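You operate a simulated robot arm through the tools that you are given. There is no shell and no other tool. Be economical: measure what you need, move in short steps, check, and stop when the job is done.

The job below is to be done with a simulated two-armed robot. You get a single attempt, and the scene is never put back.

TASK
Level the laser and bring its line to the 4 cm mark.
Fine: switch it on; both displays must read 0.0.

The check looks at the end state, three seconds after you hand in, the way a careful person would. Anything else that was tipped, shoved, dropped, spilled or broken makes it a failure.

THE ROBOT
Two 7-joint arms with fingered hands on one trunk, on a carriage that runs on a rail from [4, 1443] to [-1, -437] (x, y) and turns from -3.648 to 2.147 rad about z. Base frame: it is fixed where the carriage stands at the start and does not move with it; the origin is on the floor, on the carriage's upright axis, x ahead of it, y to its left, z up. Readings come in mm, rad, newtons and seconds.
The left shoulder is at the start at [70, 188, 1223], the right one opposite. With the tool pointing down near the work surface each hand reaches from about 100 to 820 mm from the robot's upright axis, wherever it stands, measured 20 degrees to its own side. Places, roughly: laser stand [900, -100, 500]; laser switch [700, -200, 1000]; left display [700, 0, 1100]; left levelling knob [700, 0, 1000]; orange tripod knob [800, -100, 900]; right display [700, -100, 1100]; right levelling knob [700, -100, 1000]; target board [800, 1900, 1200]. Payload 4 kg a hand.
The TCP of each hand is the grasp point between the finger pads, 26 mm short of the fingertips. In the tool frame z runs along the fingers and y along their closing line. Largest opening 132 mm; the body of the gripper starts 73 mm behind the TCP. The gripper is a hand of 4 fingers: y runs from the thumb to the fingers, the wrist lies at [0, 0, -224] in the tool frame, and closing takes about 1.5 s.
Orientation is that of the tool frame in the base frame, as a unit quaternion [x, y, z, w]. With the fingers straight down and closing along the base's y, the tool's x points along the base's -x, its y along +y and its z along -z.

THE INTERFACE
- The arms move only by the tool apply_moves. It takes "left_series", "right_series" or both (then of equal length, played together; a hand with none holds still); each is a list of rows, each a list of 7 numbers: the shift along the tool's x, y, z in mm, then the turn, a rotation vector about the tool's x, y, z in rad, then the gripper command, from -1 (fully open) to 1 (shut), values between in proportion. In form: [[dx, dy, dz, wx, wy, wz, grip], ...]. A call has 1 to 8 rows; each row is the pose to reach, as a shift and turn from the pose commanded when the call began, along the tool's axes at that moment. Rows are played at 5 a second. More than 50 mm and 0.15 rad between two rows, or a gripper value outside its range, and nothing of the call is played. Where a pose cannot be reached the arm comes as near as it can. A force on the tool above 40 N (or 10 N above the force at the start of the call, whichever is more), or a blocked arm, ends the call early, and 0.2 s more pass. The fingers move at their own pace (about 72 mm/s each) and stop on an object; they squeeze with about 22 N. The grip force told is the motor's: it shows also when the fingers shut on nothing. Time passes only in rows, and 0.2 s behind the last, so rows that repeat a pose let the fingers close. The reply holds the time, the measured pose of the TCP, the force on the tool along the base axes, the opening and the grip force, in the units named above and with some noise, with the torque about the TCP (base axes, N m) and any sound that the robot's microphone picked up.
- Cameras (640 x 400 px; columns grow to the right, rows downward): "scene" is now at [139, -20.7, 1456.9]; the picture's right is [-0.06, -1.00, 0.00], its down [-0.56, 0.03, -0.82] and it looks along [0.82, -0.05, -0.57] (base axes); focal length 274 px, centre (320, 200). "left" rides on the left gripper at [-73, 6, -94] in its tool frame; the picture's right is [-0.08, -1.00, 0.00], its down [0.79, -0.06, -0.62] and it looks along [0.61, -0.05, 0.79] (tool axes); focal length 230 px, centre (320, 200). "right" rides on the right gripper at [73, 6, -94] in its tool frame; the picture's right is [-0.08, 1.00, 0.00], its down [-0.78, -0.06, -0.62] and it looks along [-0.61, -0.05, 0.79] (tool axes); focal length 230 px, centre (320, 200). There is no depth. A picture from a camera that has moved, and an enlarged one, comes with that camera's place and axes in the base frame and with its lens. The place of the scene camera against the robot may be out by one fixed shift of up to 18 mm in any direction.
- capture(camera): a new picture of that camera. No time passes.
- lift_body(by): slides the trunk up (or, below 0, down) by that many mm; the arms and the scene camera ride with it, the base frame stays. It gives what a move gives, with no picture.
- steer(legs): drives the robot by 1 to 6 legs, each [ahead, left, turn to the left] in mm, mm and rad, along the robot's own axes; the way and the turn of a leg run together, so that a leg with both is an arc; at most 1500 mm and 3.142 rad a leg. The arms and the cameras ride along, it lands a little off, and it stops where it bumps. It keeps to its track: a leg is cut to what the track allows. It gives what a move gives.
- grasp_type(shape, hand): the hand has 4 fingers and takes this shape, open, in about a second: jaw (thumb against the fingers, like two jaws); tri (thumb and two fingers); tip (a fingertip pinch); poke (one finger out to press); point (the index stretched); flat (the hand flat); cup (the hand cupped); fist (a fist). The gripper value then closes the fingers along that shape, each until it touches; the sizes above hold for jaw. It gives what a move gives, with no picture.
- turn_head(pan, tilt): turns the head with the scene camera to pan (to the left, within 1.501 rad either way) and tilt (down, from -0.506 to 1.204), counted from straight ahead of the robot. It gives what a move gives.
- enlarge(camera, box): a new picture of the part [left, top, right, bottom] of that camera's present view, enlarged. No time passes.
- hand_in(): hands the job in; it is judged then, once.

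Go step by step. Nothing tells you exact positions but the pictures and the camera data: compare them with the known pose of the tool, close in by small moves and look again before you grip or let go. The budget is 120 turns and 100 pictures, counting those below and the enlarged ones. Unless the task says otherwise, let go and move clear before handing in, and close with one line.

The tools are called as a command line: name --argument value ..., lists and objects as JSON in quotes. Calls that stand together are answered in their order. apply_moves: Moves the arms, as the interface text tells. Its arguments: {"type":"object","properties":{"left_series":{"type":"array"},"right_series":{"type":"array"}},"required":[]} The other tools are called the same way: lift_body (by) slides the trunk up or down; grasp_type (shape, hand) gives the hand a shape; steer (legs) drives the base; turn_head (pan, tilt) turns the head that bears the scene camera; capture (camera) takes a picture; enlarge (camera, box) takes an enlarged picture of a part of a camera's view; hand_in () hands the job in.

At the start:

```text
time: 0.0
left_position: [601.3, 95.1, 1193.2]
left_orientation: [-0.001, 1.0, 0.0, -0.001]
left_force: [0.5, 0.0, -1.1]
left_torque: [0.03, 0.01, -0.04]
left_finger_gap: 131.7
left_grasp_force: 0.1
left_shape: jaw
right_position: [592.8, -309.9, 1259.8]
right_orientation: [0.002, 1.0, 0.0, 0.0]
right_force: [-0.4, -0.2, -0.6]
right_torque: [0.02, 0.01, 0.02]
right_finger_gap: 131.7
right_grasp_force: 0.0
right_shape: jaw
trunk travel left (down, up): [-700.0, 240.0]
robot x, y, heading: [-3.5, -3.2, 0.0]
head pan, tilt: [-0.056, 0.602]
```

scene: 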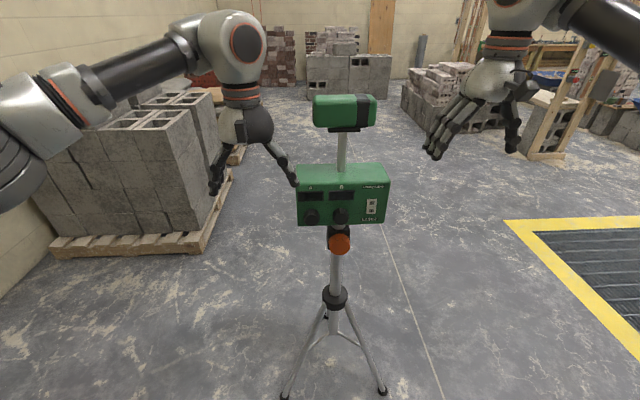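
right: 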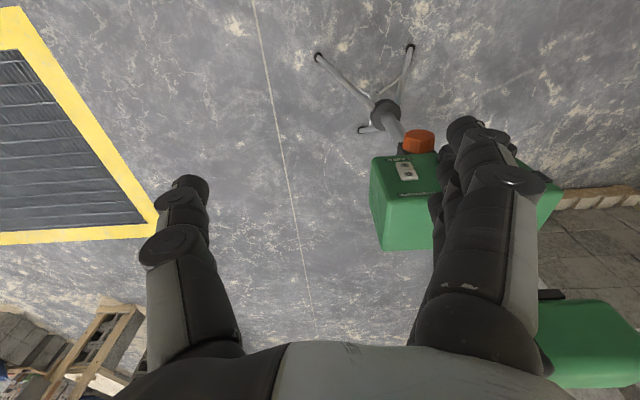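
left: 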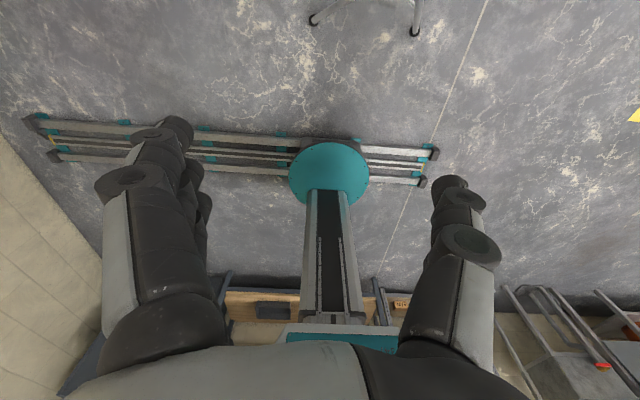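

The laser on its tripod stands ahead, with two displays, two knobs and a rocker switch on the front panel. I look closer at the panel first.

enlarge --camera "scene" --box '[280, 150, 400, 260]'

turn_head --pan 1.2 --tilt 0.15

capture --camera "scene"

```text
3.64 times, centred on (340, 205) of scene
camera zoom: at [139.0, -20.7, 1456.9], right [-0.06, -1.0, 0.0], down [-0.56, 0.03, -0.82], along [0.82, -0.05, -0.57], focal length 995 px, centre (247, 182)
```

zoom: 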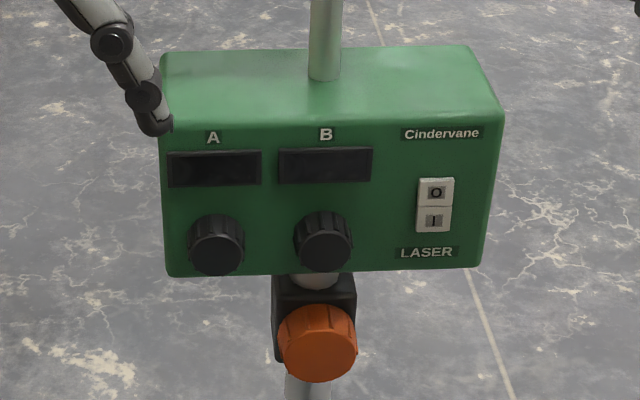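

```text
time: 1.4
left_position: [600.7, 94.8, 1192.5]
left_orientation: [-0.002, 1.0, 0.0, 0.001]
left_force: [0.1, 0.2, -0.4]
left_torque: [-0.07, 0.0, 0.02]
left_finger_gap: 131.8
left_grasp_force: 0.0
left_shape: jaw
right_position: [593.5, -311.6, 1259.4]
right_orientation: [0.002, 1.0, 0.0, 0.0]
right_force: [0.4, 0.4, 0.0]
right_torque: [0.01, 0.0, -0.03]
right_finger_gap: 131.8
right_grasp_force: 0.0
right_shape: jaw
trunk travel left (down, up): [-700.0, 240.0]
robot x, y, heading: [-1.3, 2.0, 0.002]
head pan, tilt: [1.201, 0.15]
```

```text
95 pictures are left
camera scene: at [84.4, 70.7, 1498.4], right [0.93, -0.36, 0.0], down [-0.05, -0.14, -0.99], along [0.36, 0.92, -0.15], focal length 274 px, centre (320, 200)
```

scene: 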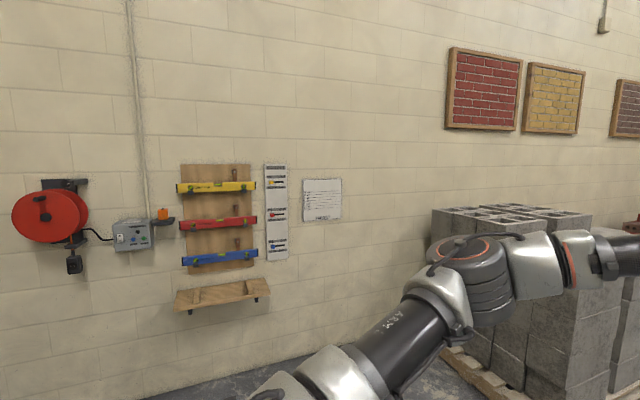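

On the left wall is a paper and a strip; the board should be the sheet at the centre of the picture. I enlarge it.

enlarge --camera "scene" --box '[255, 155, 355, 265]'

enlarge --camera "scene" --box '[298, 172, 346, 228]'

```text
3.64 times, centred on (305, 210) of scene
camera zoom: at [84.4, 70.7, 1498.4], right [0.93, -0.36, 0.0], down [-0.05, -0.14, -0.99], along [0.36, 0.92, -0.15], focal length 995 px, centre (374, 164)
```

zoom: 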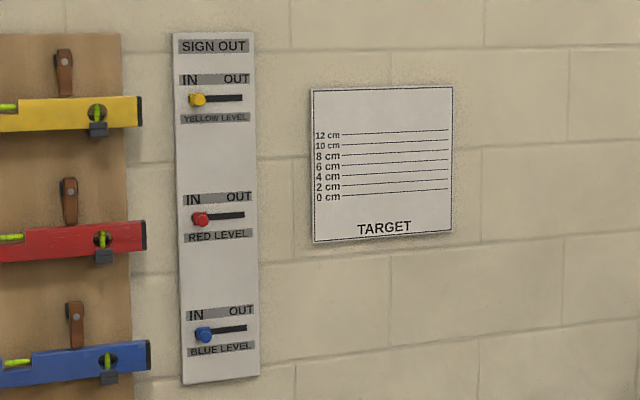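

```text
7.14 times, centred on (322, 200) of scene
camera zoom: at [84.4, 70.7, 1498.4], right [0.93, -0.36, 0.0], down [-0.05, -0.14, -0.99], along [0.36, 0.92, -0.15], focal length 1954 px, centre (306, 200)
```

zoom: 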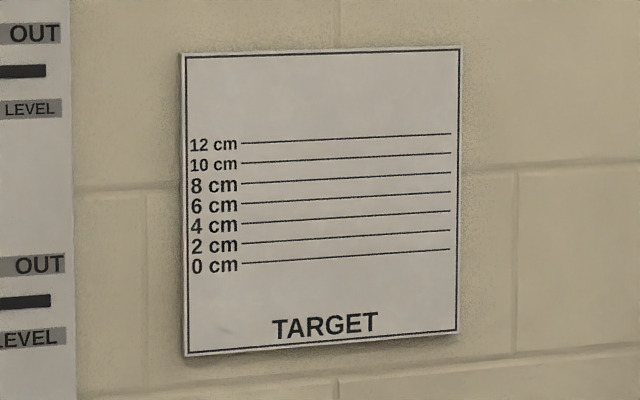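

The target lines are readable. Now I turn the head back to the laser and swing the right hand to point its fingers forward, staying clear of the box.

turn_head --pan -0.1 --tilt 0.65

apply_moves --right_series '[[10, 0, 0, 0, -0.14, 0, -1], [20, 0, 0, 0, -0.28, 0, -1], [30, 0, 0, 0, -0.42, 0, -1], [40, 0, 0, 0, -0.56, 0, -1], [50, 0, 0, 0, -0.7, 0, -1], [60, 0, 0, 0, -0.84, 0, -1], [70, 0, 0, 0, -0.98, 0, -1], [80, 0, 0, 0, -1.12, 0, -1]]'

apply_moves --right_series '[[0, 0, 0, 0, -0.15, 0, -1], [0, 0, 0, 0, -0.3, 0, -1], [0, 0, 0, 0, -0.448, 0, -1], [0, 0, 0, 0, -0.448, 0, -1]]'

capture --camera "scene"

```text
time: 2.9
left_position: [602.1, 94.1, 1194.6]
left_orientation: [-0.001, 1.0, 0.0, 0.0]
left_force: [-0.6, 0.4, 0.0]
left_torque: [-0.04, -0.01, -0.01]
left_finger_gap: 131.9
left_grasp_force: 0.0
left_shape: jaw
right_position: [593.8, -312.2, 1259.0]
right_orientation: [0.001, 1.0, 0.0, 0.0]
right_force: [-0.7, 0.0, -0.3]
right_torque: [-0.01, -0.02, 0.03]
right_finger_gap: 131.8
right_grasp_force: 0.1
right_shape: jaw
trunk travel left (down, up): [-700.0, 240.0]
robot x, y, heading: [-3.3, -0.0, 0.0]
head pan, tilt: [-0.099, 0.649]
```

```text
time: 4.7
left_position: [601.1, 93.7, 1193.3]
left_orientation: [-0.001, 1.0, 0.0, 0.0]
left_force: [0.1, 0.9, 0.7]
left_torque: [-0.01, -0.02, 0.01]
left_finger_gap: 131.8
left_grasp_force: 0.1
left_shape: jaw
right_position: [511.4, -312.7, 1260.8]
right_orientation: [0.0, 0.846, 0.0, 0.533]
right_force: [-0.6, -0.6, -0.4]
right_torque: [0.03, 0.01, 0.01]
right_finger_gap: 131.8
right_grasp_force: 0.0
right_shape: jaw
trunk travel left (down, up): [-700.0, 240.0]
robot x, y, heading: [0.0, 1.6, -0.0]
head pan, tilt: [-0.099, 0.649]
```

```text
time: 5.7
left_position: [600.5, 92.4, 1195.0]
left_orientation: [0.001, 1.0, 0.0, 0.002]
left_force: [-0.6, -0.7, -0.1]
left_torque: [0.0, 0.01, 0.01]
left_finger_gap: 131.9
left_grasp_force: 0.0
left_shape: jaw
right_position: [537.4, -346.9, 1245.0]
right_orientation: [0.007, 0.715, -0.001, 0.7]
right_force: [-0.7, 0.5, -0.2]
right_torque: [-0.01, 0.04, 0.01]
right_finger_gap: 132.1
right_grasp_force: 0.0
right_shape: jaw
right hand out of reach, approached as far as the arm can: row 2, 3, 4
trunk travel left (down, up): [-700.0, 240.0]
robot x, y, heading: [-2.8, -1.6, 0.001]
head pan, tilt: [-0.099, 0.649]
```

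```text
92 pictures are left
camera scene: at [135.4, -25.3, 1452.9], right [-0.1, -0.99, 0.0], down [-0.6, 0.06, -0.8], along [0.79, -0.08, -0.6], focal length 274 px, centre (320, 200)
```

scene: 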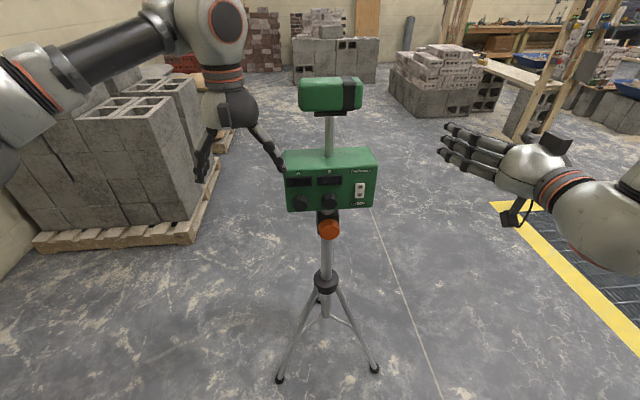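

The hand now points forward. I shape it for pressing and look at where the finger sits.

grasp_type --hand "right" --shape "poke"

capture --camera "right"

enlarge --camera "scene" --box '[400, 80, 640, 260]'

enlarge --camera "scene" --box '[270, 140, 390, 250]'

```text
time: 6.6
left_position: [600.9, 94.5, 1194.5]
left_orientation: [-0.001, 1.0, 0.0, 0.0]
left_force: [0.1, -0.5, -0.1]
left_torque: [0.0, 0.0, 0.01]
left_finger_gap: 132.0
left_grasp_force: 0.1
left_shape: jaw
right_position: [538.7, -345.4, 1243.2]
right_orientation: [0.006, 0.716, -0.001, 0.698]
right_force: [0.0, 0.3, -0.4]
right_torque: [-0.04, 0.0, 0.01]
right_finger_gap: 0.0
right_grasp_force: 0.0
right_shape: poke
trunk travel left (down, up): [-700.0, 240.0]
robot x, y, heading: [-1.2, 2.0, 0.001]
head pan, tilt: [-0.099, 0.649]
```

```text
91 pictures are left
camera right: at [443.7, -339.1, 1173.3], right [0.01, 1.0, 0.08], down [-0.6, -0.06, 0.8], along [0.8, -0.06, 0.6], focal length 230 px, centre (320, 200)
```

right: 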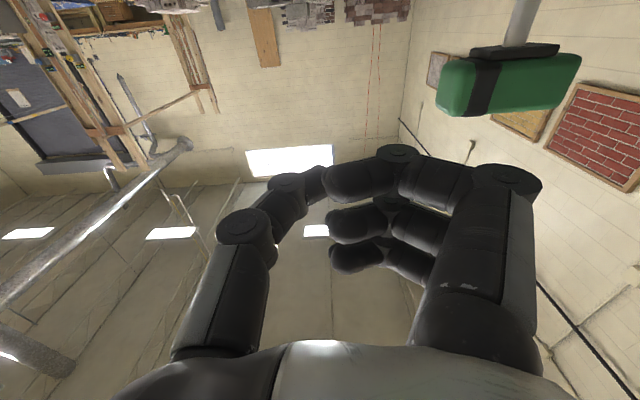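

```text
2.22 times, centred on (520, 170) of scene
camera zoom: at [136.9, -24.4, 1452.7], right [-0.1, -1.0, 0.0], down [-0.6, 0.06, -0.8], along [0.79, -0.08, -0.6], focal length 608 px, centre (-124, 267)
```

zoom: 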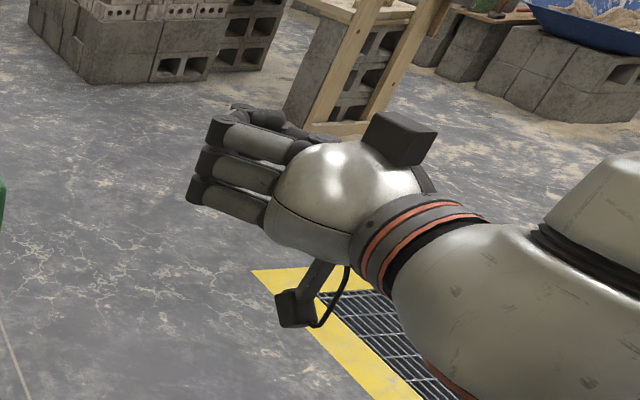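

```text
3.64 times, centred on (330, 195) of scene
camera zoom: at [136.9, -24.4, 1452.7], right [-0.1, -1.0, 0.0], down [-0.6, 0.06, -0.8], along [0.79, -0.08, -0.6], focal length 995 px, centre (284, 218)
```

zoom: 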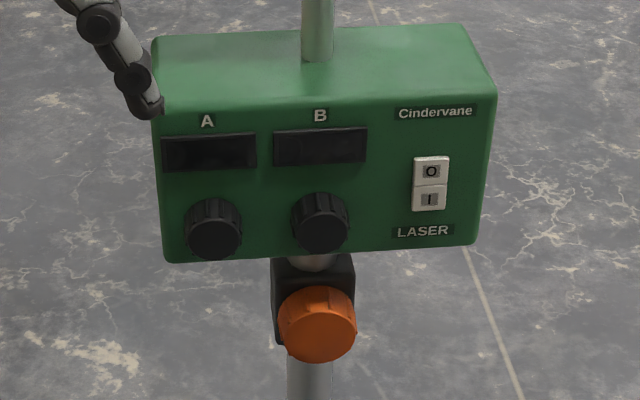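

The hand appears to be still changing shape, so I wait a moment with the grip command shut and look again.

apply_moves --right_series '[[0, 0, 0, 0, 0, 0, 1], [0, 0, 0, 0, 0, 0, 1], [0, 0, 0, 0, 0, 0, 1], [0, 0, 0, 0, 0, 0, 1], [0, 0, 0, 0, 0, 0, 1]]'

capture --camera "right"

enlarge --camera "scene" --box '[420, 100, 560, 220]'

```text
time: 7.8
left_position: [600.5, 94.4, 1194.4]
left_orientation: [-0.002, 1.0, 0.0, 0.0]
left_force: [-0.7, 0.2, 0.7]
left_torque: [0.01, 0.01, 0.01]
left_finger_gap: 132.1
left_grasp_force: 0.1
left_shape: jaw
right_position: [538.3, -347.0, 1244.9]
right_orientation: [0.007, 0.716, -0.002, 0.698]
right_force: [0.0, -0.3, -0.1]
right_torque: [0.02, 0.0, 0.0]
right_finger_gap: 0.0
right_grasp_force: 0.1
right_shape: poke
trunk travel left (down, up): [-700.0, 240.0]
robot x, y, heading: [0.7, -2.4, 0.004]
head pan, tilt: [-0.099, 0.649]
```

```text
88 pictures are left
camera right: at [443.8, -339.2, 1173.3], right [0.01, 1.0, 0.08], down [-0.6, -0.06, 0.8], along [0.8, -0.06, 0.6], focal length 230 px, centre (320, 200)
```

right: 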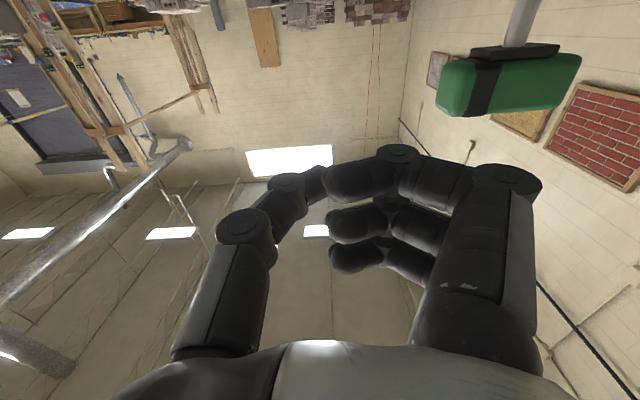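

```text
3.33 times, centred on (490, 160) of scene
camera zoom: at [137.1, -24.4, 1452.7], right [-0.1, -1.0, 0.0], down [-0.6, 0.06, -0.8], along [0.79, -0.08, -0.6], focal length 912 px, centre (-247, 333)
```

zoom: 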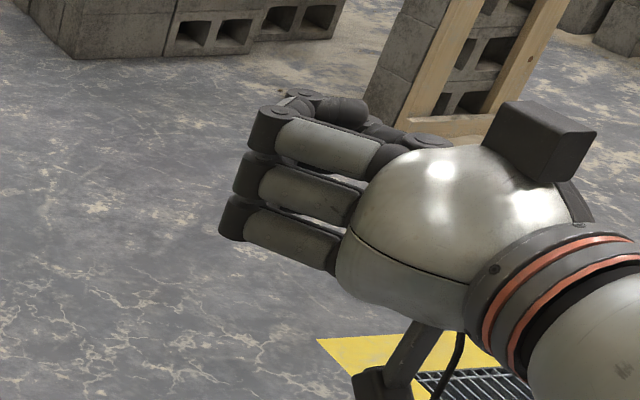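

In this shape no finger sticks straight out, so I try "point" instead.

grasp_type --hand "right" --shape "point"

capture --camera "right"

enlarge --camera "scene" --box '[420, 100, 560, 220]'

```text
time: 8.7
left_position: [600.0, 93.9, 1194.8]
left_orientation: [-0.001, 1.0, 0.0, 0.0]
left_force: [0.1, 0.7, 0.2]
left_torque: [0.02, -0.03, 0.04]
left_finger_gap: 131.9
left_grasp_force: 0.0
left_shape: jaw
right_position: [538.7, -345.9, 1243.5]
right_orientation: [0.006, 0.715, -0.001, 0.699]
right_force: [0.4, 0.2, -0.5]
right_torque: [-0.02, -0.03, -0.02]
right_finger_gap: 125.9
right_grasp_force: 0.0
right_shape: point
trunk travel left (down, up): [-700.0, 240.0]
robot x, y, heading: [1.0, 1.9, -0.004]
head pan, tilt: [-0.099, 0.649]
```

```text
86 pictures are left
camera right: at [443.9, -339.1, 1173.3], right [0.01, 1.0, 0.08], down [-0.6, -0.06, 0.8], along [0.8, -0.06, 0.6], focal length 230 px, centre (320, 200)
```

right: 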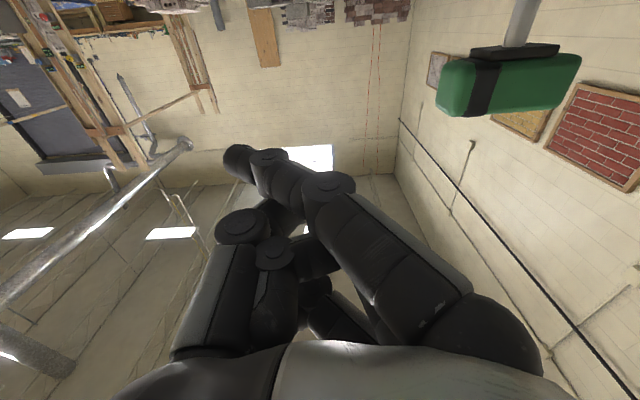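

```text
3.33 times, centred on (490, 160) of scene
camera zoom: at [137.2, -24.3, 1452.7], right [-0.1, -1.0, 0.0], down [-0.6, 0.06, -0.8], along [0.79, -0.08, -0.6], focal length 912 px, centre (-247, 333)
```

zoom: 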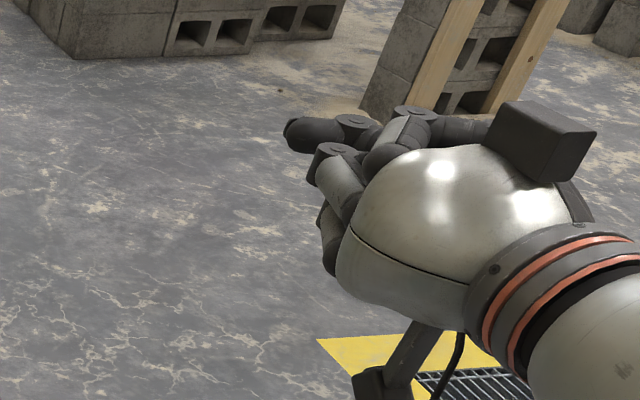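

The index in "point" lies off-axis; I try the "tip" shape closed to see whether its tip lies in line with the tool axis.

grasp_type --hand "right" --shape "tip"

apply_moves --right_series '[[0, 0, 0, 0, 0, 0, 1], [0, 0, 0, 0, 0, 0, 1], [0, 0, 0, 0, 0, 0, 1], [0, 0, 0, 0, 0, 0, 1], [0, 0, 0, 0, 0, 0, 1], [0, 0, 0, 0, 0, 0, 1], [0, 0, 0, 0, 0, 0, 1], [0, 0, 0, 0, 0, 0, 1]]'

capture --camera "right"

enlarge --camera "scene" --box '[420, 100, 560, 220]'

```text
time: 9.6
left_position: [601.3, 95.4, 1194.5]
left_orientation: [-0.001, 1.0, 0.0, 0.001]
left_force: [-0.3, -1.5, 1.0]
left_torque: [-0.01, 0.01, 0.02]
left_finger_gap: 131.9
left_grasp_force: 0.1
left_shape: jaw
right_position: [538.8, -346.4, 1243.5]
right_orientation: [0.006, 0.715, -0.001, 0.699]
right_force: [0.6, 0.0, 0.2]
right_torque: [0.01, 0.0, 0.0]
right_finger_gap: 131.8
right_grasp_force: 0.0
right_shape: tip
trunk travel left (down, up): [-700.0, 240.0]
robot x, y, heading: [1.6, 3.3, -0.001]
head pan, tilt: [-0.099, 0.649]
```

```text
time: 11.4
left_position: [601.6, 94.1, 1192.9]
left_orientation: [-0.001, 1.0, 0.0, 0.0]
left_force: [0.1, -0.5, -0.4]
left_torque: [0.01, 0.0, 0.03]
left_finger_gap: 131.8
left_grasp_force: 0.2
left_shape: jaw
right_position: [538.8, -346.2, 1244.0]
right_orientation: [0.006, 0.715, -0.002, 0.699]
right_force: [-0.6, 0.3, -0.7]
right_torque: [-0.05, -0.01, -0.01]
right_finger_gap: 0.2
right_grasp_force: 21.7
right_shape: tip
trunk travel left (down, up): [-700.0, 240.0]
robot x, y, heading: [0.4, -0.2, 0.002]
head pan, tilt: [-0.099, 0.649]
```

```text
84 pictures are left
camera right: at [443.9, -339.1, 1173.2], right [0.01, 1.0, 0.08], down [-0.6, -0.06, 0.8], along [0.8, -0.06, 0.6], focal length 230 px, centre (320, 200)
```

right: 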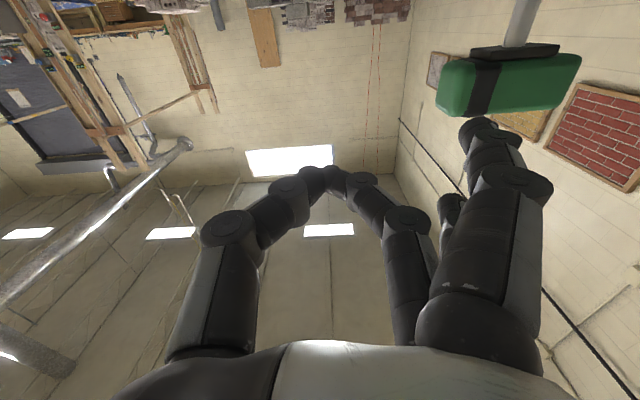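

```text
3.33 times, centred on (490, 160) of scene
camera zoom: at [137.2, -24.3, 1452.7], right [-0.1, -1.0, 0.0], down [-0.6, 0.06, -0.8], along [0.79, -0.08, -0.6], focal length 912 px, centre (-247, 333)
```

zoom: 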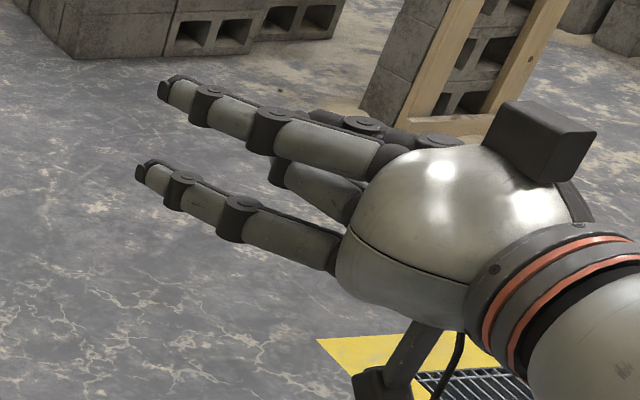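

None of these give a clean single finger on the axis, but in "jaw" the thumb is a single digit. I'll roll the right hand so the thumb is up and the fingers go below the box, and press with the thumb; first I reshape and roll while out to the right.

grasp_type --hand "right" --shape "jaw"

apply_moves --right_series '[[10, 0, 10, 0, 0, -0.14, -1], [20, 0, 20, 0, 0, -0.28, -1], [30, 0, 30, 0, 0, -0.42, -1], [40, 0, 40, 0, 0, -0.56, -1], [50, 0, 50, 0, 0, -0.7, -1], [60, 0, 50, 0, 0, -0.84, -1], [70, 0, 50, 0, 0, -0.98, -1], [80, 0, 50, 0, 0, -1.12, -1]]'

apply_moves --right_series '[[0, 0, 0, 0, 0, -0.15, -1], [0, 0, 0, 0, 0, -0.3, -1], [0, 0, 0, 0, 0, -0.45, -1], [0, 0, 0, 0, 0, -0.45, -1]]'

capture --camera "right"

capture --camera "scene"

```text
time: 12.3
left_position: [602.3, 94.8, 1193.4]
left_orientation: [0.0, 1.0, 0.0, 0.0]
left_force: [0.0, 0.1, -0.6]
left_torque: [0.02, 0.04, 0.0]
left_finger_gap: 132.1
left_grasp_force: 0.0
left_shape: jaw
right_position: [538.2, -345.3, 1243.8]
right_orientation: [0.006, 0.715, -0.002, 0.699]
right_force: [-0.3, 0.0, -0.3]
right_torque: [0.0, 0.01, -0.02]
right_finger_gap: 131.9
right_grasp_force: 0.0
right_shape: jaw
trunk travel left (down, up): [-700.0, 240.0]
robot x, y, heading: [0.4, -0.7, -0.0]
head pan, tilt: [-0.099, 0.649]
```

```text
time: 14.1
left_position: [601.4, 95.2, 1193.0]
left_orientation: [-0.001, 1.0, 0.0, 0.001]
left_force: [0.1, -0.9, -0.4]
left_torque: [0.02, -0.03, -0.01]
left_finger_gap: 131.8
left_grasp_force: 0.1
left_shape: jaw
right_position: [588.3, -345.6, 1162.0]
right_orientation: [-0.376, 0.599, -0.376, 0.598]
right_force: [0.4, 0.4, 0.8]
right_torque: [-0.02, 0.01, -0.01]
right_finger_gap: 132.3
right_grasp_force: 0.0
right_shape: jaw
trunk travel left (down, up): [-700.0, 240.0]
robot x, y, heading: [0.5, 0.9, -0.003]
head pan, tilt: [-0.099, 0.649]
```

```text
time: 15.1
left_position: [601.0, 94.4, 1193.9]
left_orientation: [-0.001, 1.0, 0.0, 0.0]
left_force: [-0.1, 0.1, 0.5]
left_torque: [0.02, 0.0, 0.03]
left_finger_gap: 132.1
left_grasp_force: 0.1
left_shape: jaw
right_position: [587.1, -346.6, 1160.7]
right_orientation: [-0.501, 0.502, -0.499, 0.499]
right_force: [0.3, 0.5, -1.0]
right_torque: [0.0, 0.0, 0.0]
right_finger_gap: 132.1
right_grasp_force: 0.0
right_shape: jaw
trunk travel left (down, up): [-700.0, 240.0]
robot x, y, heading: [3.0, 2.0, -0.001]
head pan, tilt: [-0.099, 0.649]
```

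```text
82 pictures are left
camera right: at [494.5, -419.8, 1156.1], right [0.0, 0.08, -1.0], down [-0.62, 0.79, 0.06], along [0.79, 0.61, 0.05], focal length 230 px, centre (320, 200)
```

right: 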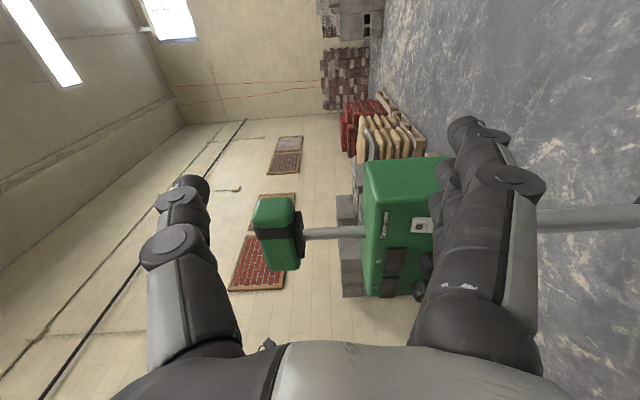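

```text
81 pictures are left
camera scene: at [137.2, -24.4, 1452.7], right [-0.1, -1.0, 0.0], down [-0.6, 0.06, -0.8], along [0.79, -0.08, -0.6], focal length 274 px, centre (320, 200)
```

scene: 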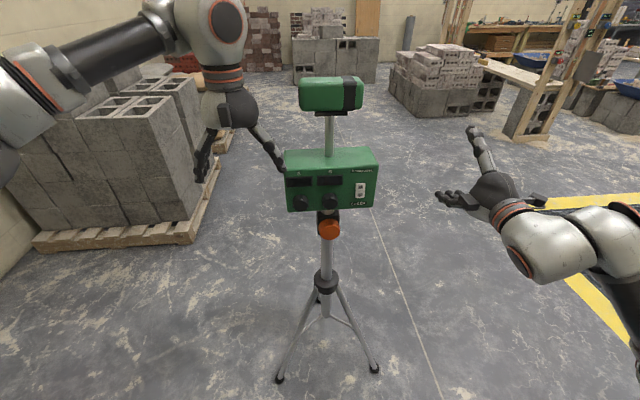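

The thumb is now up with the camera on the outside. I lower the hand so that the thumb is at switch height and look again.

apply_moves --right_series '[[0, 48, 0, 0, 0, 0, -1], [0, 96, 0, 0, 0, 0, -1], [0, 144, 0, 0, 0, 0, -1], [0, 190, 0, 0, 0, 0, -1], [0, 190, 0, 0, 0, 0, -1]]'

capture --camera "right"

capture --camera "scene"

```text
time: 16.3
left_position: [600.9, 94.9, 1193.9]
left_orientation: [-0.001, 1.0, 0.0, 0.0]
left_force: [0.3, 0.2, -0.3]
left_torque: [-0.05, 0.01, -0.02]
left_finger_gap: 131.7
left_grasp_force: 0.1
left_shape: jaw
right_position: [589.8, -346.1, 973.8]
right_orientation: [-0.5, 0.502, -0.499, 0.499]
right_force: [-0.3, -0.1, -0.3]
right_torque: [0.0, 0.01, 0.01]
right_finger_gap: 132.4
right_grasp_force: 0.1
right_shape: jaw
trunk travel left (down, up): [-700.0, 240.0]
robot x, y, heading: [-3.2, 0.4, -0.003]
head pan, tilt: [-0.099, 0.649]
```

```text
80 pictures are left
camera right: at [496.6, -419.2, 968.1], right [0.0, 0.08, -1.0], down [-0.62, 0.79, 0.06], along [0.79, 0.61, 0.05], focal length 230 px, centre (320, 200)
```

right: 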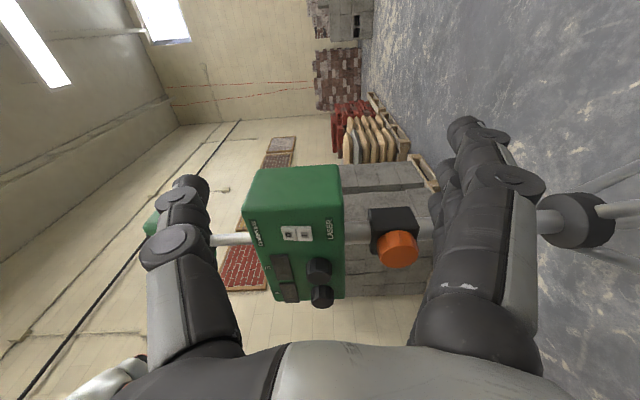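

```text
79 pictures are left
camera scene: at [137.0, -24.3, 1452.7], right [-0.1, -1.0, 0.0], down [-0.6, 0.06, -0.8], along [0.79, -0.08, -0.6], focal length 274 px, centre (320, 200)
```

scene: 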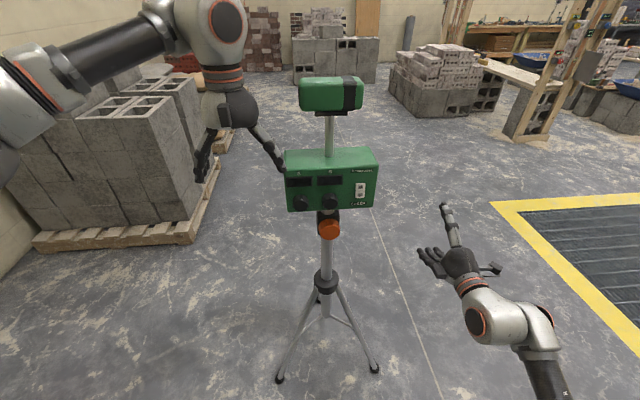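

enlarge --camera "right" --box '[230, 150, 430, 320]'

```text
2.35 times, centred on (330, 235) of right
camera zoom: at [496.6, -419.2, 968.1], right [0.0, 0.08, -1.0], down [-0.62, 0.79, 0.06], along [0.79, 0.61, 0.05], focal length 541 px, centre (296, 118)
```

zoom: 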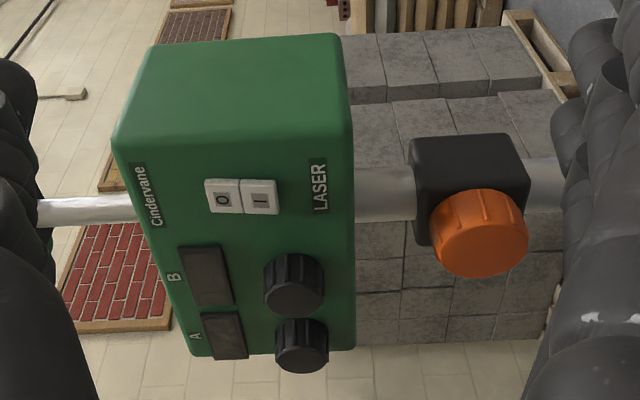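

I place the switch's "I" half near [717, -192, 1007] and the thumb tip about 80 mm above the TCP. I bring the thumb in front of it, some 45 mm short, and check.

apply_moves --right_series '[[-40, 12, 10, 0, 0, 0, -1], [-80, 24, 20, 0, 0, 0, -1], [-115, 36, 35, 0, 0, 0, -1], [-151, 46, 50, 0, 0, 0, -1], [-151, 46, 55, 0, 0, 0, -1]]'

capture --camera "right"

enlarge --camera "scene" --box '[270, 140, 430, 290]'

```text
time: 17.5
left_position: [600.5, 92.9, 1193.2]
left_orientation: [-0.002, 1.0, 0.001, 0.0]
left_force: [-0.5, 0.4, 0.0]
left_torque: [0.02, 0.0, 0.02]
left_finger_gap: 131.8
left_grasp_force: 0.1
left_shape: jaw
right_position: [642.0, -195.8, 923.4]
right_orientation: [0.502, -0.5, 0.5, -0.498]
right_force: [-0.8, 0.0, -0.2]
right_torque: [-0.01, -0.02, -0.03]
right_finger_gap: 132.2
right_grasp_force: 0.2
right_shape: jaw
trunk travel left (down, up): [-700.0, 240.0]
robot x, y, heading: [3.8, 2.7, 0.004]
head pan, tilt: [-0.099, 0.649]
```

```text
77 pictures are left
camera right: at [549.6, -269.3, 919.3], right [0.0, 0.08, -1.0], down [-0.62, 0.79, 0.06], along [0.79, 0.61, 0.04], focal length 230 px, centre (320, 200)
```

right: 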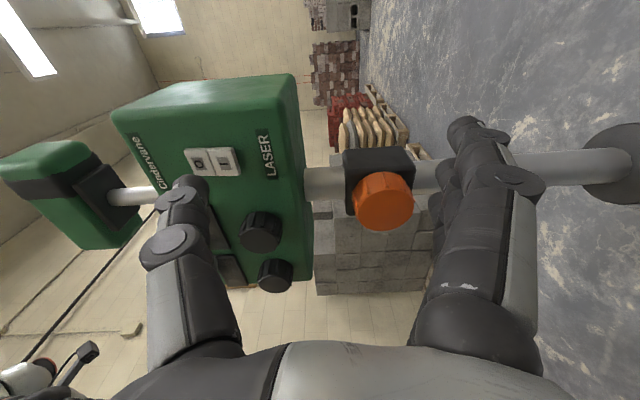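

```text
2.67 times, centred on (350, 215) of scene
camera zoom: at [136.9, -25.5, 1452.7], right [-0.1, -0.99, 0.0], down [-0.6, 0.06, -0.8], along [0.79, -0.08, -0.6], focal length 730 px, centre (240, 160)
```

zoom: 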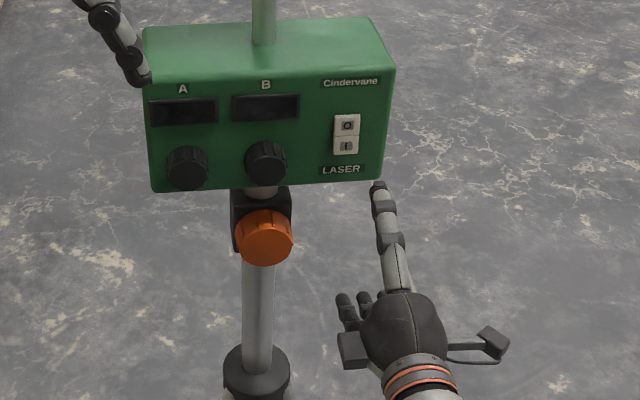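

apply_moves --right_series '[[-8, -2, 15, 0, 0, 0, -1], [-8, -2, 35, 0, 0, 0, -1], [-8, -2, 35, 0, 0, 0, -1]]'

enlarge --camera "right" --box '[80, 60, 320, 260]'

enlarge --camera "scene" --box '[320, 160, 400, 230]'

```text
time: 18.3
left_position: [599.9, 94.8, 1194.0]
left_orientation: [-0.001, 1.0, 0.0, 0.0]
left_force: [-0.3, 0.0, 0.5]
left_torque: [0.0, -0.01, -0.02]
left_finger_gap: 131.9
left_grasp_force: 0.0
left_shape: jaw
right_position: [672.6, -197.8, 916.2]
right_orientation: [0.51, -0.498, 0.503, -0.488]
right_force: [-0.1, -0.5, -0.4]
right_torque: [0.01, -0.05, -0.01]
right_finger_gap: 132.0
right_grasp_force: 0.1
right_shape: jaw
trunk travel left (down, up): [-700.0, 240.0]
robot x, y, heading: [-1.1, -0.9, 0.002]
head pan, tilt: [-0.099, 0.649]
```

```text
2.00 times, centred on (200, 160) of right
camera zoom: at [579.7, -270.3, 913.5], right [-0.02, 0.05, -1.0], down [-0.61, 0.79, 0.05], along [0.79, 0.61, 0.02], focal length 460 px, centre (560, 280)
```

zoom: 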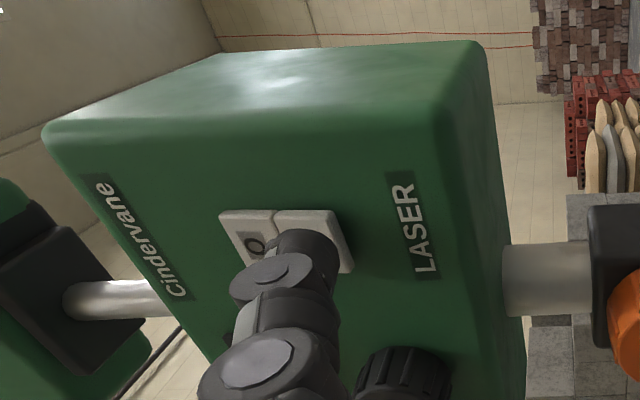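

```text
5.71 times, centred on (360, 195) of scene
camera zoom: at [136.6, -24.0, 1452.8], right [-0.1, -1.0, 0.0], down [-0.6, 0.06, -0.8], along [0.79, -0.08, -0.6], focal length 1564 px, centre (91, 229)
```

zoom: 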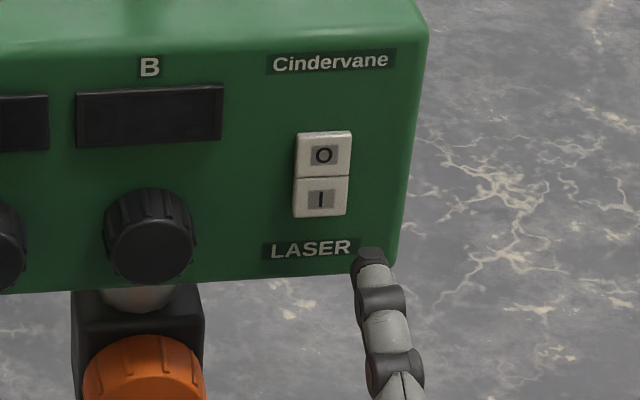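

The hand stopped a little right and low of the command; I check whether it settles.

apply_moves --right_series '[[0, 0, 0, 0, 0, 0, -1], [0, 0, 0, 0, 0, 0, -1]]'

```text
time: 18.9
left_position: [601.4, 95.6, 1193.4]
left_orientation: [-0.001, 1.0, 0.0, 0.0]
left_force: [0.0, -0.3, -0.2]
left_torque: [0.01, 0.0, -0.03]
left_finger_gap: 132.0
left_grasp_force: 0.1
left_shape: jaw
right_position: [675.9, -198.7, 917.8]
right_orientation: [0.509, -0.498, 0.506, -0.487]
right_force: [0.5, -0.2, -0.1]
right_torque: [0.0, 0.01, 0.0]
right_finger_gap: 131.9
right_grasp_force: 0.1
right_shape: jaw
trunk travel left (down, up): [-700.0, 240.0]
robot x, y, heading: [3.7, -1.1, -0.003]
head pan, tilt: [-0.099, 0.649]
```

It is held by a joint limit. I back the hand off, then lower the trunk so the arms work in a better posture (this also gives a better view of the panel).

apply_moves --right_series '[[5, 0, -40, 0, 0, 0, -1], [10, 0, -80, 0, 0, 0, -1], [10, 0, -80, 0, 0, 0, -1]]'

lift_body --by -180

apply_moves --right_series '[[0, -45, 0, 0, 0, 0, -1], [0, -90, 0, 0, 0, 0, -1], [0, -135, 0, 0, 0, 0, -1], [0, -180, 0, 0, 0, 0, -1], [0, -180, 0, 0, 0, 0, -1]]'

capture --camera "scene"

```text
time: 19.7
left_position: [602.4, 95.1, 1193.1]
left_orientation: [-0.001, 1.0, 0.0, -0.001]
left_force: [-0.4, -0.1, -0.4]
left_torque: [0.0, -0.01, 0.0]
left_finger_gap: 132.1
left_grasp_force: 0.0
left_shape: jaw
right_position: [602.1, -211.6, 930.5]
right_orientation: [0.513, -0.481, 0.517, -0.488]
right_force: [-0.1, -1.0, 0.5]
right_torque: [0.01, -0.02, -0.01]
right_finger_gap: 131.9
right_grasp_force: 0.1
right_shape: jaw
trunk travel left (down, up): [-700.0, 240.0]
robot x, y, heading: [5.0, -0.7, -0.002]
head pan, tilt: [-0.099, 0.649]
```

```text
time: 21.7
left_position: [601.4, 94.1, 1013.6]
left_orientation: [-0.001, 1.0, 0.0, 0.0]
left_force: [0.1, 0.3, -0.3]
left_torque: [0.02, 0.02, 0.03]
left_finger_gap: 132.0
left_grasp_force: 0.0
left_shape: jaw
right_position: [597.8, -209.9, 745.1]
right_orientation: [0.516, -0.482, 0.514, -0.487]
right_force: [0.3, -0.2, 0.3]
right_torque: [0.0, -0.05, -0.02]
right_finger_gap: 131.8
right_grasp_force: 0.0
right_shape: jaw
trunk travel left (down, up): [-520.0, 420.0]
robot x, y, heading: [-0.2, -1.7, -0.003]
head pan, tilt: [-0.099, 0.649]
```

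```text
time: 22.2
left_position: [599.8, 94.3, 1013.2]
left_orientation: [0.0, 1.0, 0.0, 0.0]
left_force: [0.5, 0.5, -0.5]
left_torque: [-0.01, -0.05, 0.0]
left_finger_gap: 132.0
left_grasp_force: 0.0
left_shape: jaw
right_position: [591.4, -234.0, 776.5]
right_orientation: [0.558, -0.446, 0.536, -0.449]
right_force: [-0.4, 0.8, -0.2]
right_torque: [0.0, -0.01, -0.01]
right_finger_gap: 132.2
right_grasp_force: 0.0
right_shape: jaw
trunk travel left (down, up): [-520.0, 420.0]
robot x, y, heading: [4.2, 3.6, 0.001]
head pan, tilt: [-0.099, 0.649]
stopped in row 2 (right hand): the arm was blocked; the commanded pose is now the measured one
```

```text
73 pictures are left
camera scene: at [137.4, -24.5, 1272.7], right [-0.1, -0.99, 0.0], down [-0.6, 0.06, -0.8], along [0.79, -0.08, -0.6], focal length 274 px, centre (320, 200)
```

scene: 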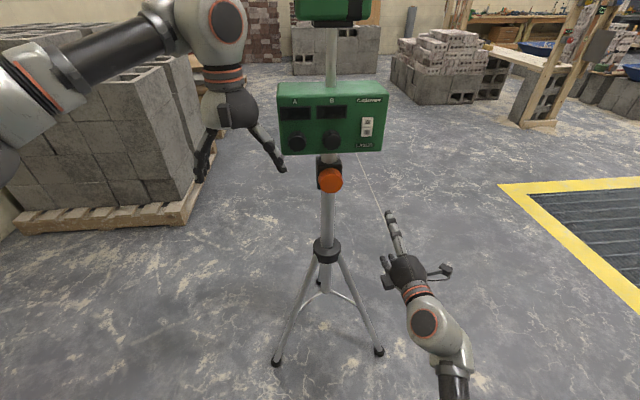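

The right arm is at a limit here, so I move it back out to the right, where it was free, and restore its roll.

apply_moves --right_series '[[30, -5, 0, 0, 0, 0.05, -1], [70, -10, 0, 0, 0, 0.1, -1], [110, -20, 0, 0, 0.01, 0.15, -1], [140, -40, 0, 0, 0.02, 0.2, -1], [140, -80, 0, 0.02, 0.02, 0.2, -1], [140, -120, 0, 0.02, 0.02, 0.2, -1], [140, -160, 0, 0.02, 0.02, 0.2, -1], [140, -160, 0, 0.02, 0.02, 0.2, -1]]'

capture --camera "scene"

```text
time: 24.0
left_position: [601.4, 93.9, 1013.6]
left_orientation: [-0.001, 1.0, 0.0, 0.0]
left_force: [0.2, 0.2, 0.0]
left_torque: [0.04, -0.02, 0.01]
left_finger_gap: 131.8
left_grasp_force: 0.0
left_shape: jaw
right_position: [597.2, -339.9, 962.9]
right_orientation: [-0.501, 0.498, -0.498, 0.504]
right_force: [-0.8, 0.8, 0.3]
right_torque: [-0.01, -0.03, 0.0]
right_finger_gap: 132.0
right_grasp_force: 0.0
right_shape: jaw
trunk travel left (down, up): [-520.0, 420.0]
robot x, y, heading: [-0.3, 3.7, 0.001]
head pan, tilt: [-0.099, 0.649]
```

```text
72 pictures are left
camera scene: at [137.2, -24.5, 1272.7], right [-0.1, -0.99, 0.0], down [-0.6, 0.06, -0.8], along [0.79, -0.08, -0.6], focal length 274 px, centre (320, 200)
```

scene: 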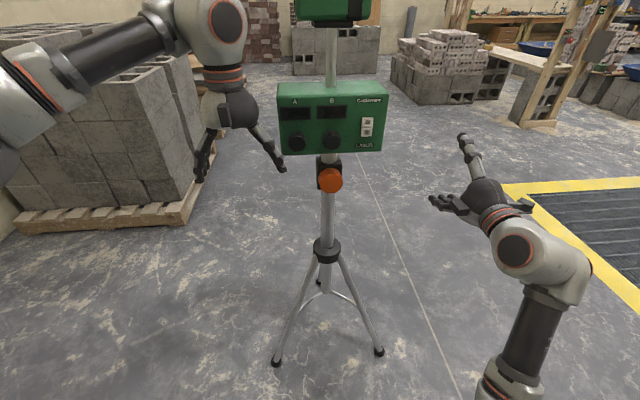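

The hand is free there. Sliding the carriage left by 150 mm keeps this good posture while bringing the hand in line with the switch.

steer --legs '[[0, 150, 0]]'

capture --camera "right"

capture --camera "scene"

```text
time: 25.3
left_position: [601.6, 240.8, 1013.1]
left_orientation: [0.0, 1.0, -0.001, 0.0]
left_force: [-0.6, 0.7, -0.3]
left_torque: [-0.01, -0.01, 0.01]
left_finger_gap: 131.7
left_grasp_force: 0.0
left_shape: jaw
right_position: [597.5, -195.5, 963.7]
right_orientation: [-0.501, 0.498, -0.498, 0.502]
right_force: [-0.9, 0.7, 0.6]
right_torque: [-0.02, 0.03, -0.02]
right_finger_gap: 132.0
right_grasp_force: 0.1
right_shape: jaw
trunk travel left (down, up): [-520.0, 420.0]
robot x, y, heading: [0.2, 144.5, -0.004]
head pan, tilt: [-0.099, 0.649]
```

```text
71 pictures are left
camera right: at [505.2, -268.4, 956.9], right [0.0, 0.08, -1.0], down [-0.62, 0.78, 0.06], along [0.78, 0.62, 0.05], focal length 230 px, centre (320, 200)
```

right: 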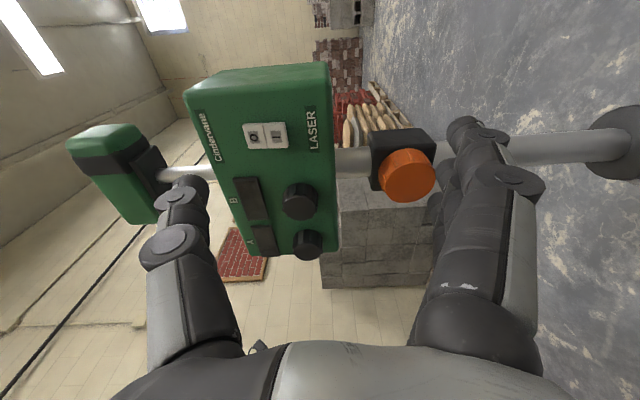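

```text
70 pictures are left
camera scene: at [137.6, 121.9, 1272.7], right [-0.1, -0.99, 0.0], down [-0.6, 0.06, -0.8], along [0.79, -0.08, -0.6], focal length 274 px, centre (320, 200)
```

scene: 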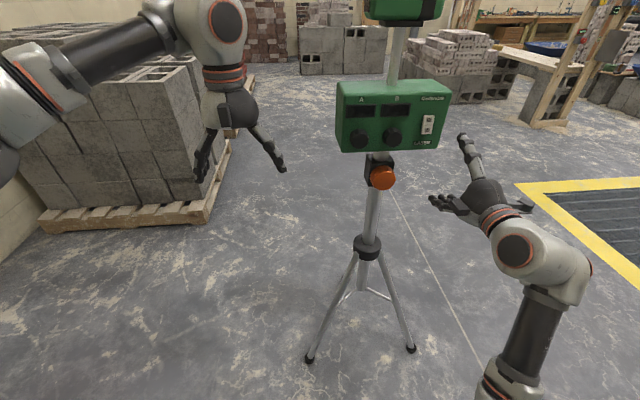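

apply_moves --right_series '[[-6, 20, 30, 0, 0, 0, -1], [-11, 37, 60, 0, 0, 0, -1], [-11, 37, 75, 0, 0, 0, -1], [-11, 37, 75, 0, 0, 0, -1]]'

enlarge --camera "right" --box '[80, 60, 320, 260]'

enlarge --camera "scene" --box '[380, 70, 480, 160]'

```text
time: 26.3
left_position: [601.5, 239.6, 1014.8]
left_orientation: [-0.001, 1.0, 0.0, 0.0]
left_force: [0.8, -0.4, 0.7]
left_torque: [0.02, -0.01, 0.0]
left_finger_gap: 131.8
left_grasp_force: 0.1
left_shape: jaw
right_position: [672.7, -181.2, 925.1]
right_orientation: [-0.501, 0.499, -0.498, 0.503]
right_force: [-0.3, 0.0, -0.6]
right_torque: [-0.04, 0.01, 0.03]
right_finger_gap: 131.9
right_grasp_force: 0.0
right_shape: jaw
trunk travel left (down, up): [-520.0, 420.0]
robot x, y, heading: [0.3, 141.9, 0.002]
head pan, tilt: [-0.099, 0.649]
```

```text
2.00 times, centred on (200, 160) of right
camera zoom: at [580.4, -255.6, 919.0], right [0.0, 0.08, -1.0], down [-0.62, 0.78, 0.06], along [0.78, 0.62, 0.05], focal length 460 px, centre (560, 280)
```

zoom: 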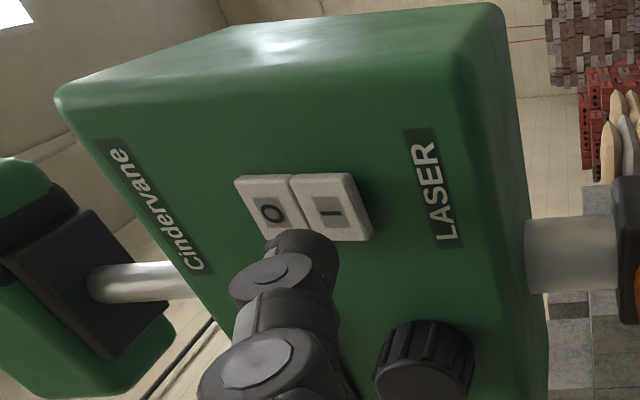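

```text
4.44 times, centred on (430, 115) of scene
camera zoom: at [137.5, 121.3, 1272.7], right [-0.1, -0.99, 0.0], down [-0.6, 0.06, -0.8], along [0.79, -0.08, -0.6], focal length 1216 px, centre (-169, 578)
```

zoom: 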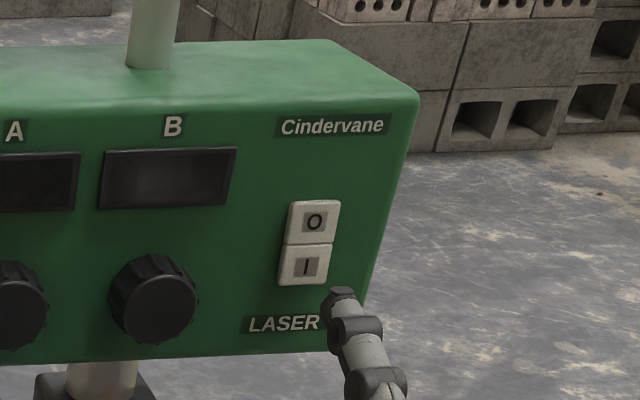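

The thumb is lined up with "I". I advance carefully.

apply_moves --right_series '[[-2, 0, 8, 0, 0, 0, -1], [-2, 0, 14, 0, 0, 0, -1], [-2, 0, 14, 0, 0, 0, -1]]'

apply_moves --right_series '[[0, 0, 3, 0, 0, 0, -1], [0, 0, 3, 0, 0, 0, -1]]'

enlarge --camera "right" --box '[80, 60, 320, 260]'

```text
time: 27.1
left_position: [602.9, 239.4, 1014.5]
left_orientation: [0.0, 1.0, 0.0, 0.0]
left_force: [-0.7, -0.8, -0.1]
left_torque: [0.02, -0.01, 0.02]
left_finger_gap: 131.9
left_grasp_force: 0.1
left_shape: jaw
right_position: [685.9, -181.5, 926.0]
right_orientation: [-0.5, 0.498, -0.498, 0.504]
right_force: [0.2, 0.1, -0.2]
right_torque: [0.0, 0.02, -0.01]
right_finger_gap: 131.8
right_grasp_force: 0.0
right_shape: jaw
trunk travel left (down, up): [-520.0, 420.0]
robot x, y, heading: [-0.7, 145.0, -0.006]
head pan, tilt: [-0.099, 0.649]
```

```text
time: 27.7
left_position: [602.2, 240.7, 1013.7]
left_orientation: [0.0, 1.0, 0.0, 0.0]
left_force: [-0.7, 0.1, -0.5]
left_torque: [0.01, 0.0, 0.01]
left_finger_gap: 132.0
left_grasp_force: 0.1
left_shape: jaw
right_position: [690.8, -180.8, 928.1]
right_orientation: [-0.501, 0.499, -0.497, 0.503]
right_force: [-0.1, -0.2, 0.4]
right_torque: [0.05, 0.0, -0.02]
right_finger_gap: 131.9
right_grasp_force: 0.1
right_shape: jaw
trunk travel left (down, up): [-520.0, 420.0]
robot x, y, heading: [1.5, 146.5, -0.004]
head pan, tilt: [-0.099, 0.649]
```

```text
2.00 times, centred on (200, 160) of right
camera zoom: at [597.4, -254.5, 920.5], right [0.0, 0.08, -1.0], down [-0.62, 0.78, 0.06], along [0.78, 0.62, 0.05], focal length 460 px, centre (560, 280)
```

zoom: 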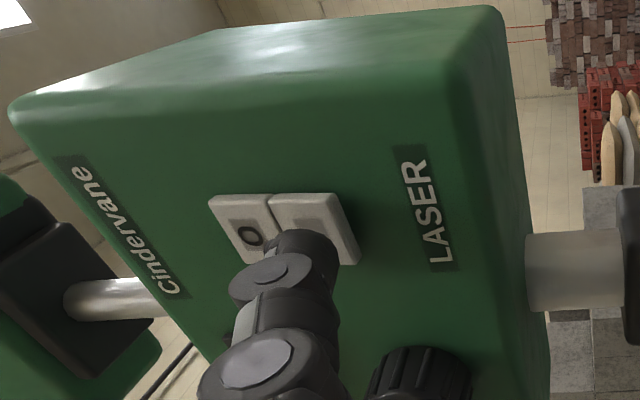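

apply_moves --right_series '[[0, 4, 2, 0, 0, 0, -1], [0, 4, 4, 0, 0, 0, -1]]'

apply_moves --right_series '[[0, 0, 3, 0, 0, 0, -1], [0, 0, 3, 0, 0, 0, -1]]'

enlarge --camera "right" --box '[80, 60, 320, 260]'

```text
time: 28.3
left_position: [602.8, 239.5, 1013.5]
left_orientation: [0.0, 1.0, 0.0, 0.0]
left_force: [0.4, 0.6, 0.1]
left_torque: [-0.02, 0.01, 0.01]
left_finger_gap: 131.5
left_grasp_force: 0.1
left_shape: jaw
right_position: [693.8, -181.7, 922.2]
right_orientation: [-0.501, 0.499, -0.498, 0.503]
right_force: [1.1, -0.1, -0.2]
right_torque: [0.02, 0.0, -0.02]
right_finger_gap: 131.9
right_grasp_force: 0.1
right_shape: jaw
trunk travel left (down, up): [-520.0, 420.0]
robot x, y, heading: [1.1, 144.6, 0.0]
head pan, tilt: [-0.099, 0.649]
```

```text
time: 28.9
left_position: [601.4, 238.8, 1013.4]
left_orientation: [0.001, 1.0, 0.0, 0.0]
left_force: [-1.1, -0.1, -0.5]
left_torque: [0.02, 0.0, -0.05]
left_finger_gap: 131.7
left_grasp_force: 0.1
left_shape: jaw
right_position: [697.1, -181.3, 922.1]
right_orientation: [-0.501, 0.499, -0.498, 0.502]
right_force: [0.2, -0.3, -0.4]
right_torque: [-0.01, 0.0, -0.01]
right_finger_gap: 132.0
right_grasp_force: 0.0
right_shape: jaw
trunk travel left (down, up): [-520.0, 420.0]
robot x, y, heading: [1.3, 145.8, -0.004]
head pan, tilt: [-0.099, 0.649]
```

```text
2.00 times, centred on (200, 160) of right
camera zoom: at [604.4, -254.9, 916.4], right [0.0, 0.08, -1.0], down [-0.62, 0.78, 0.06], along [0.78, 0.62, 0.05], focal length 460 px, centre (560, 280)
```

zoom: 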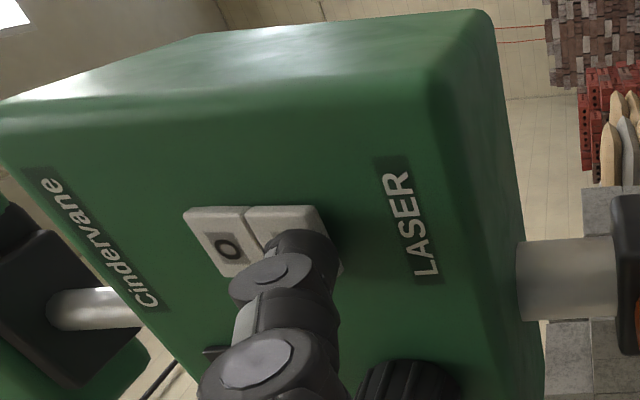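

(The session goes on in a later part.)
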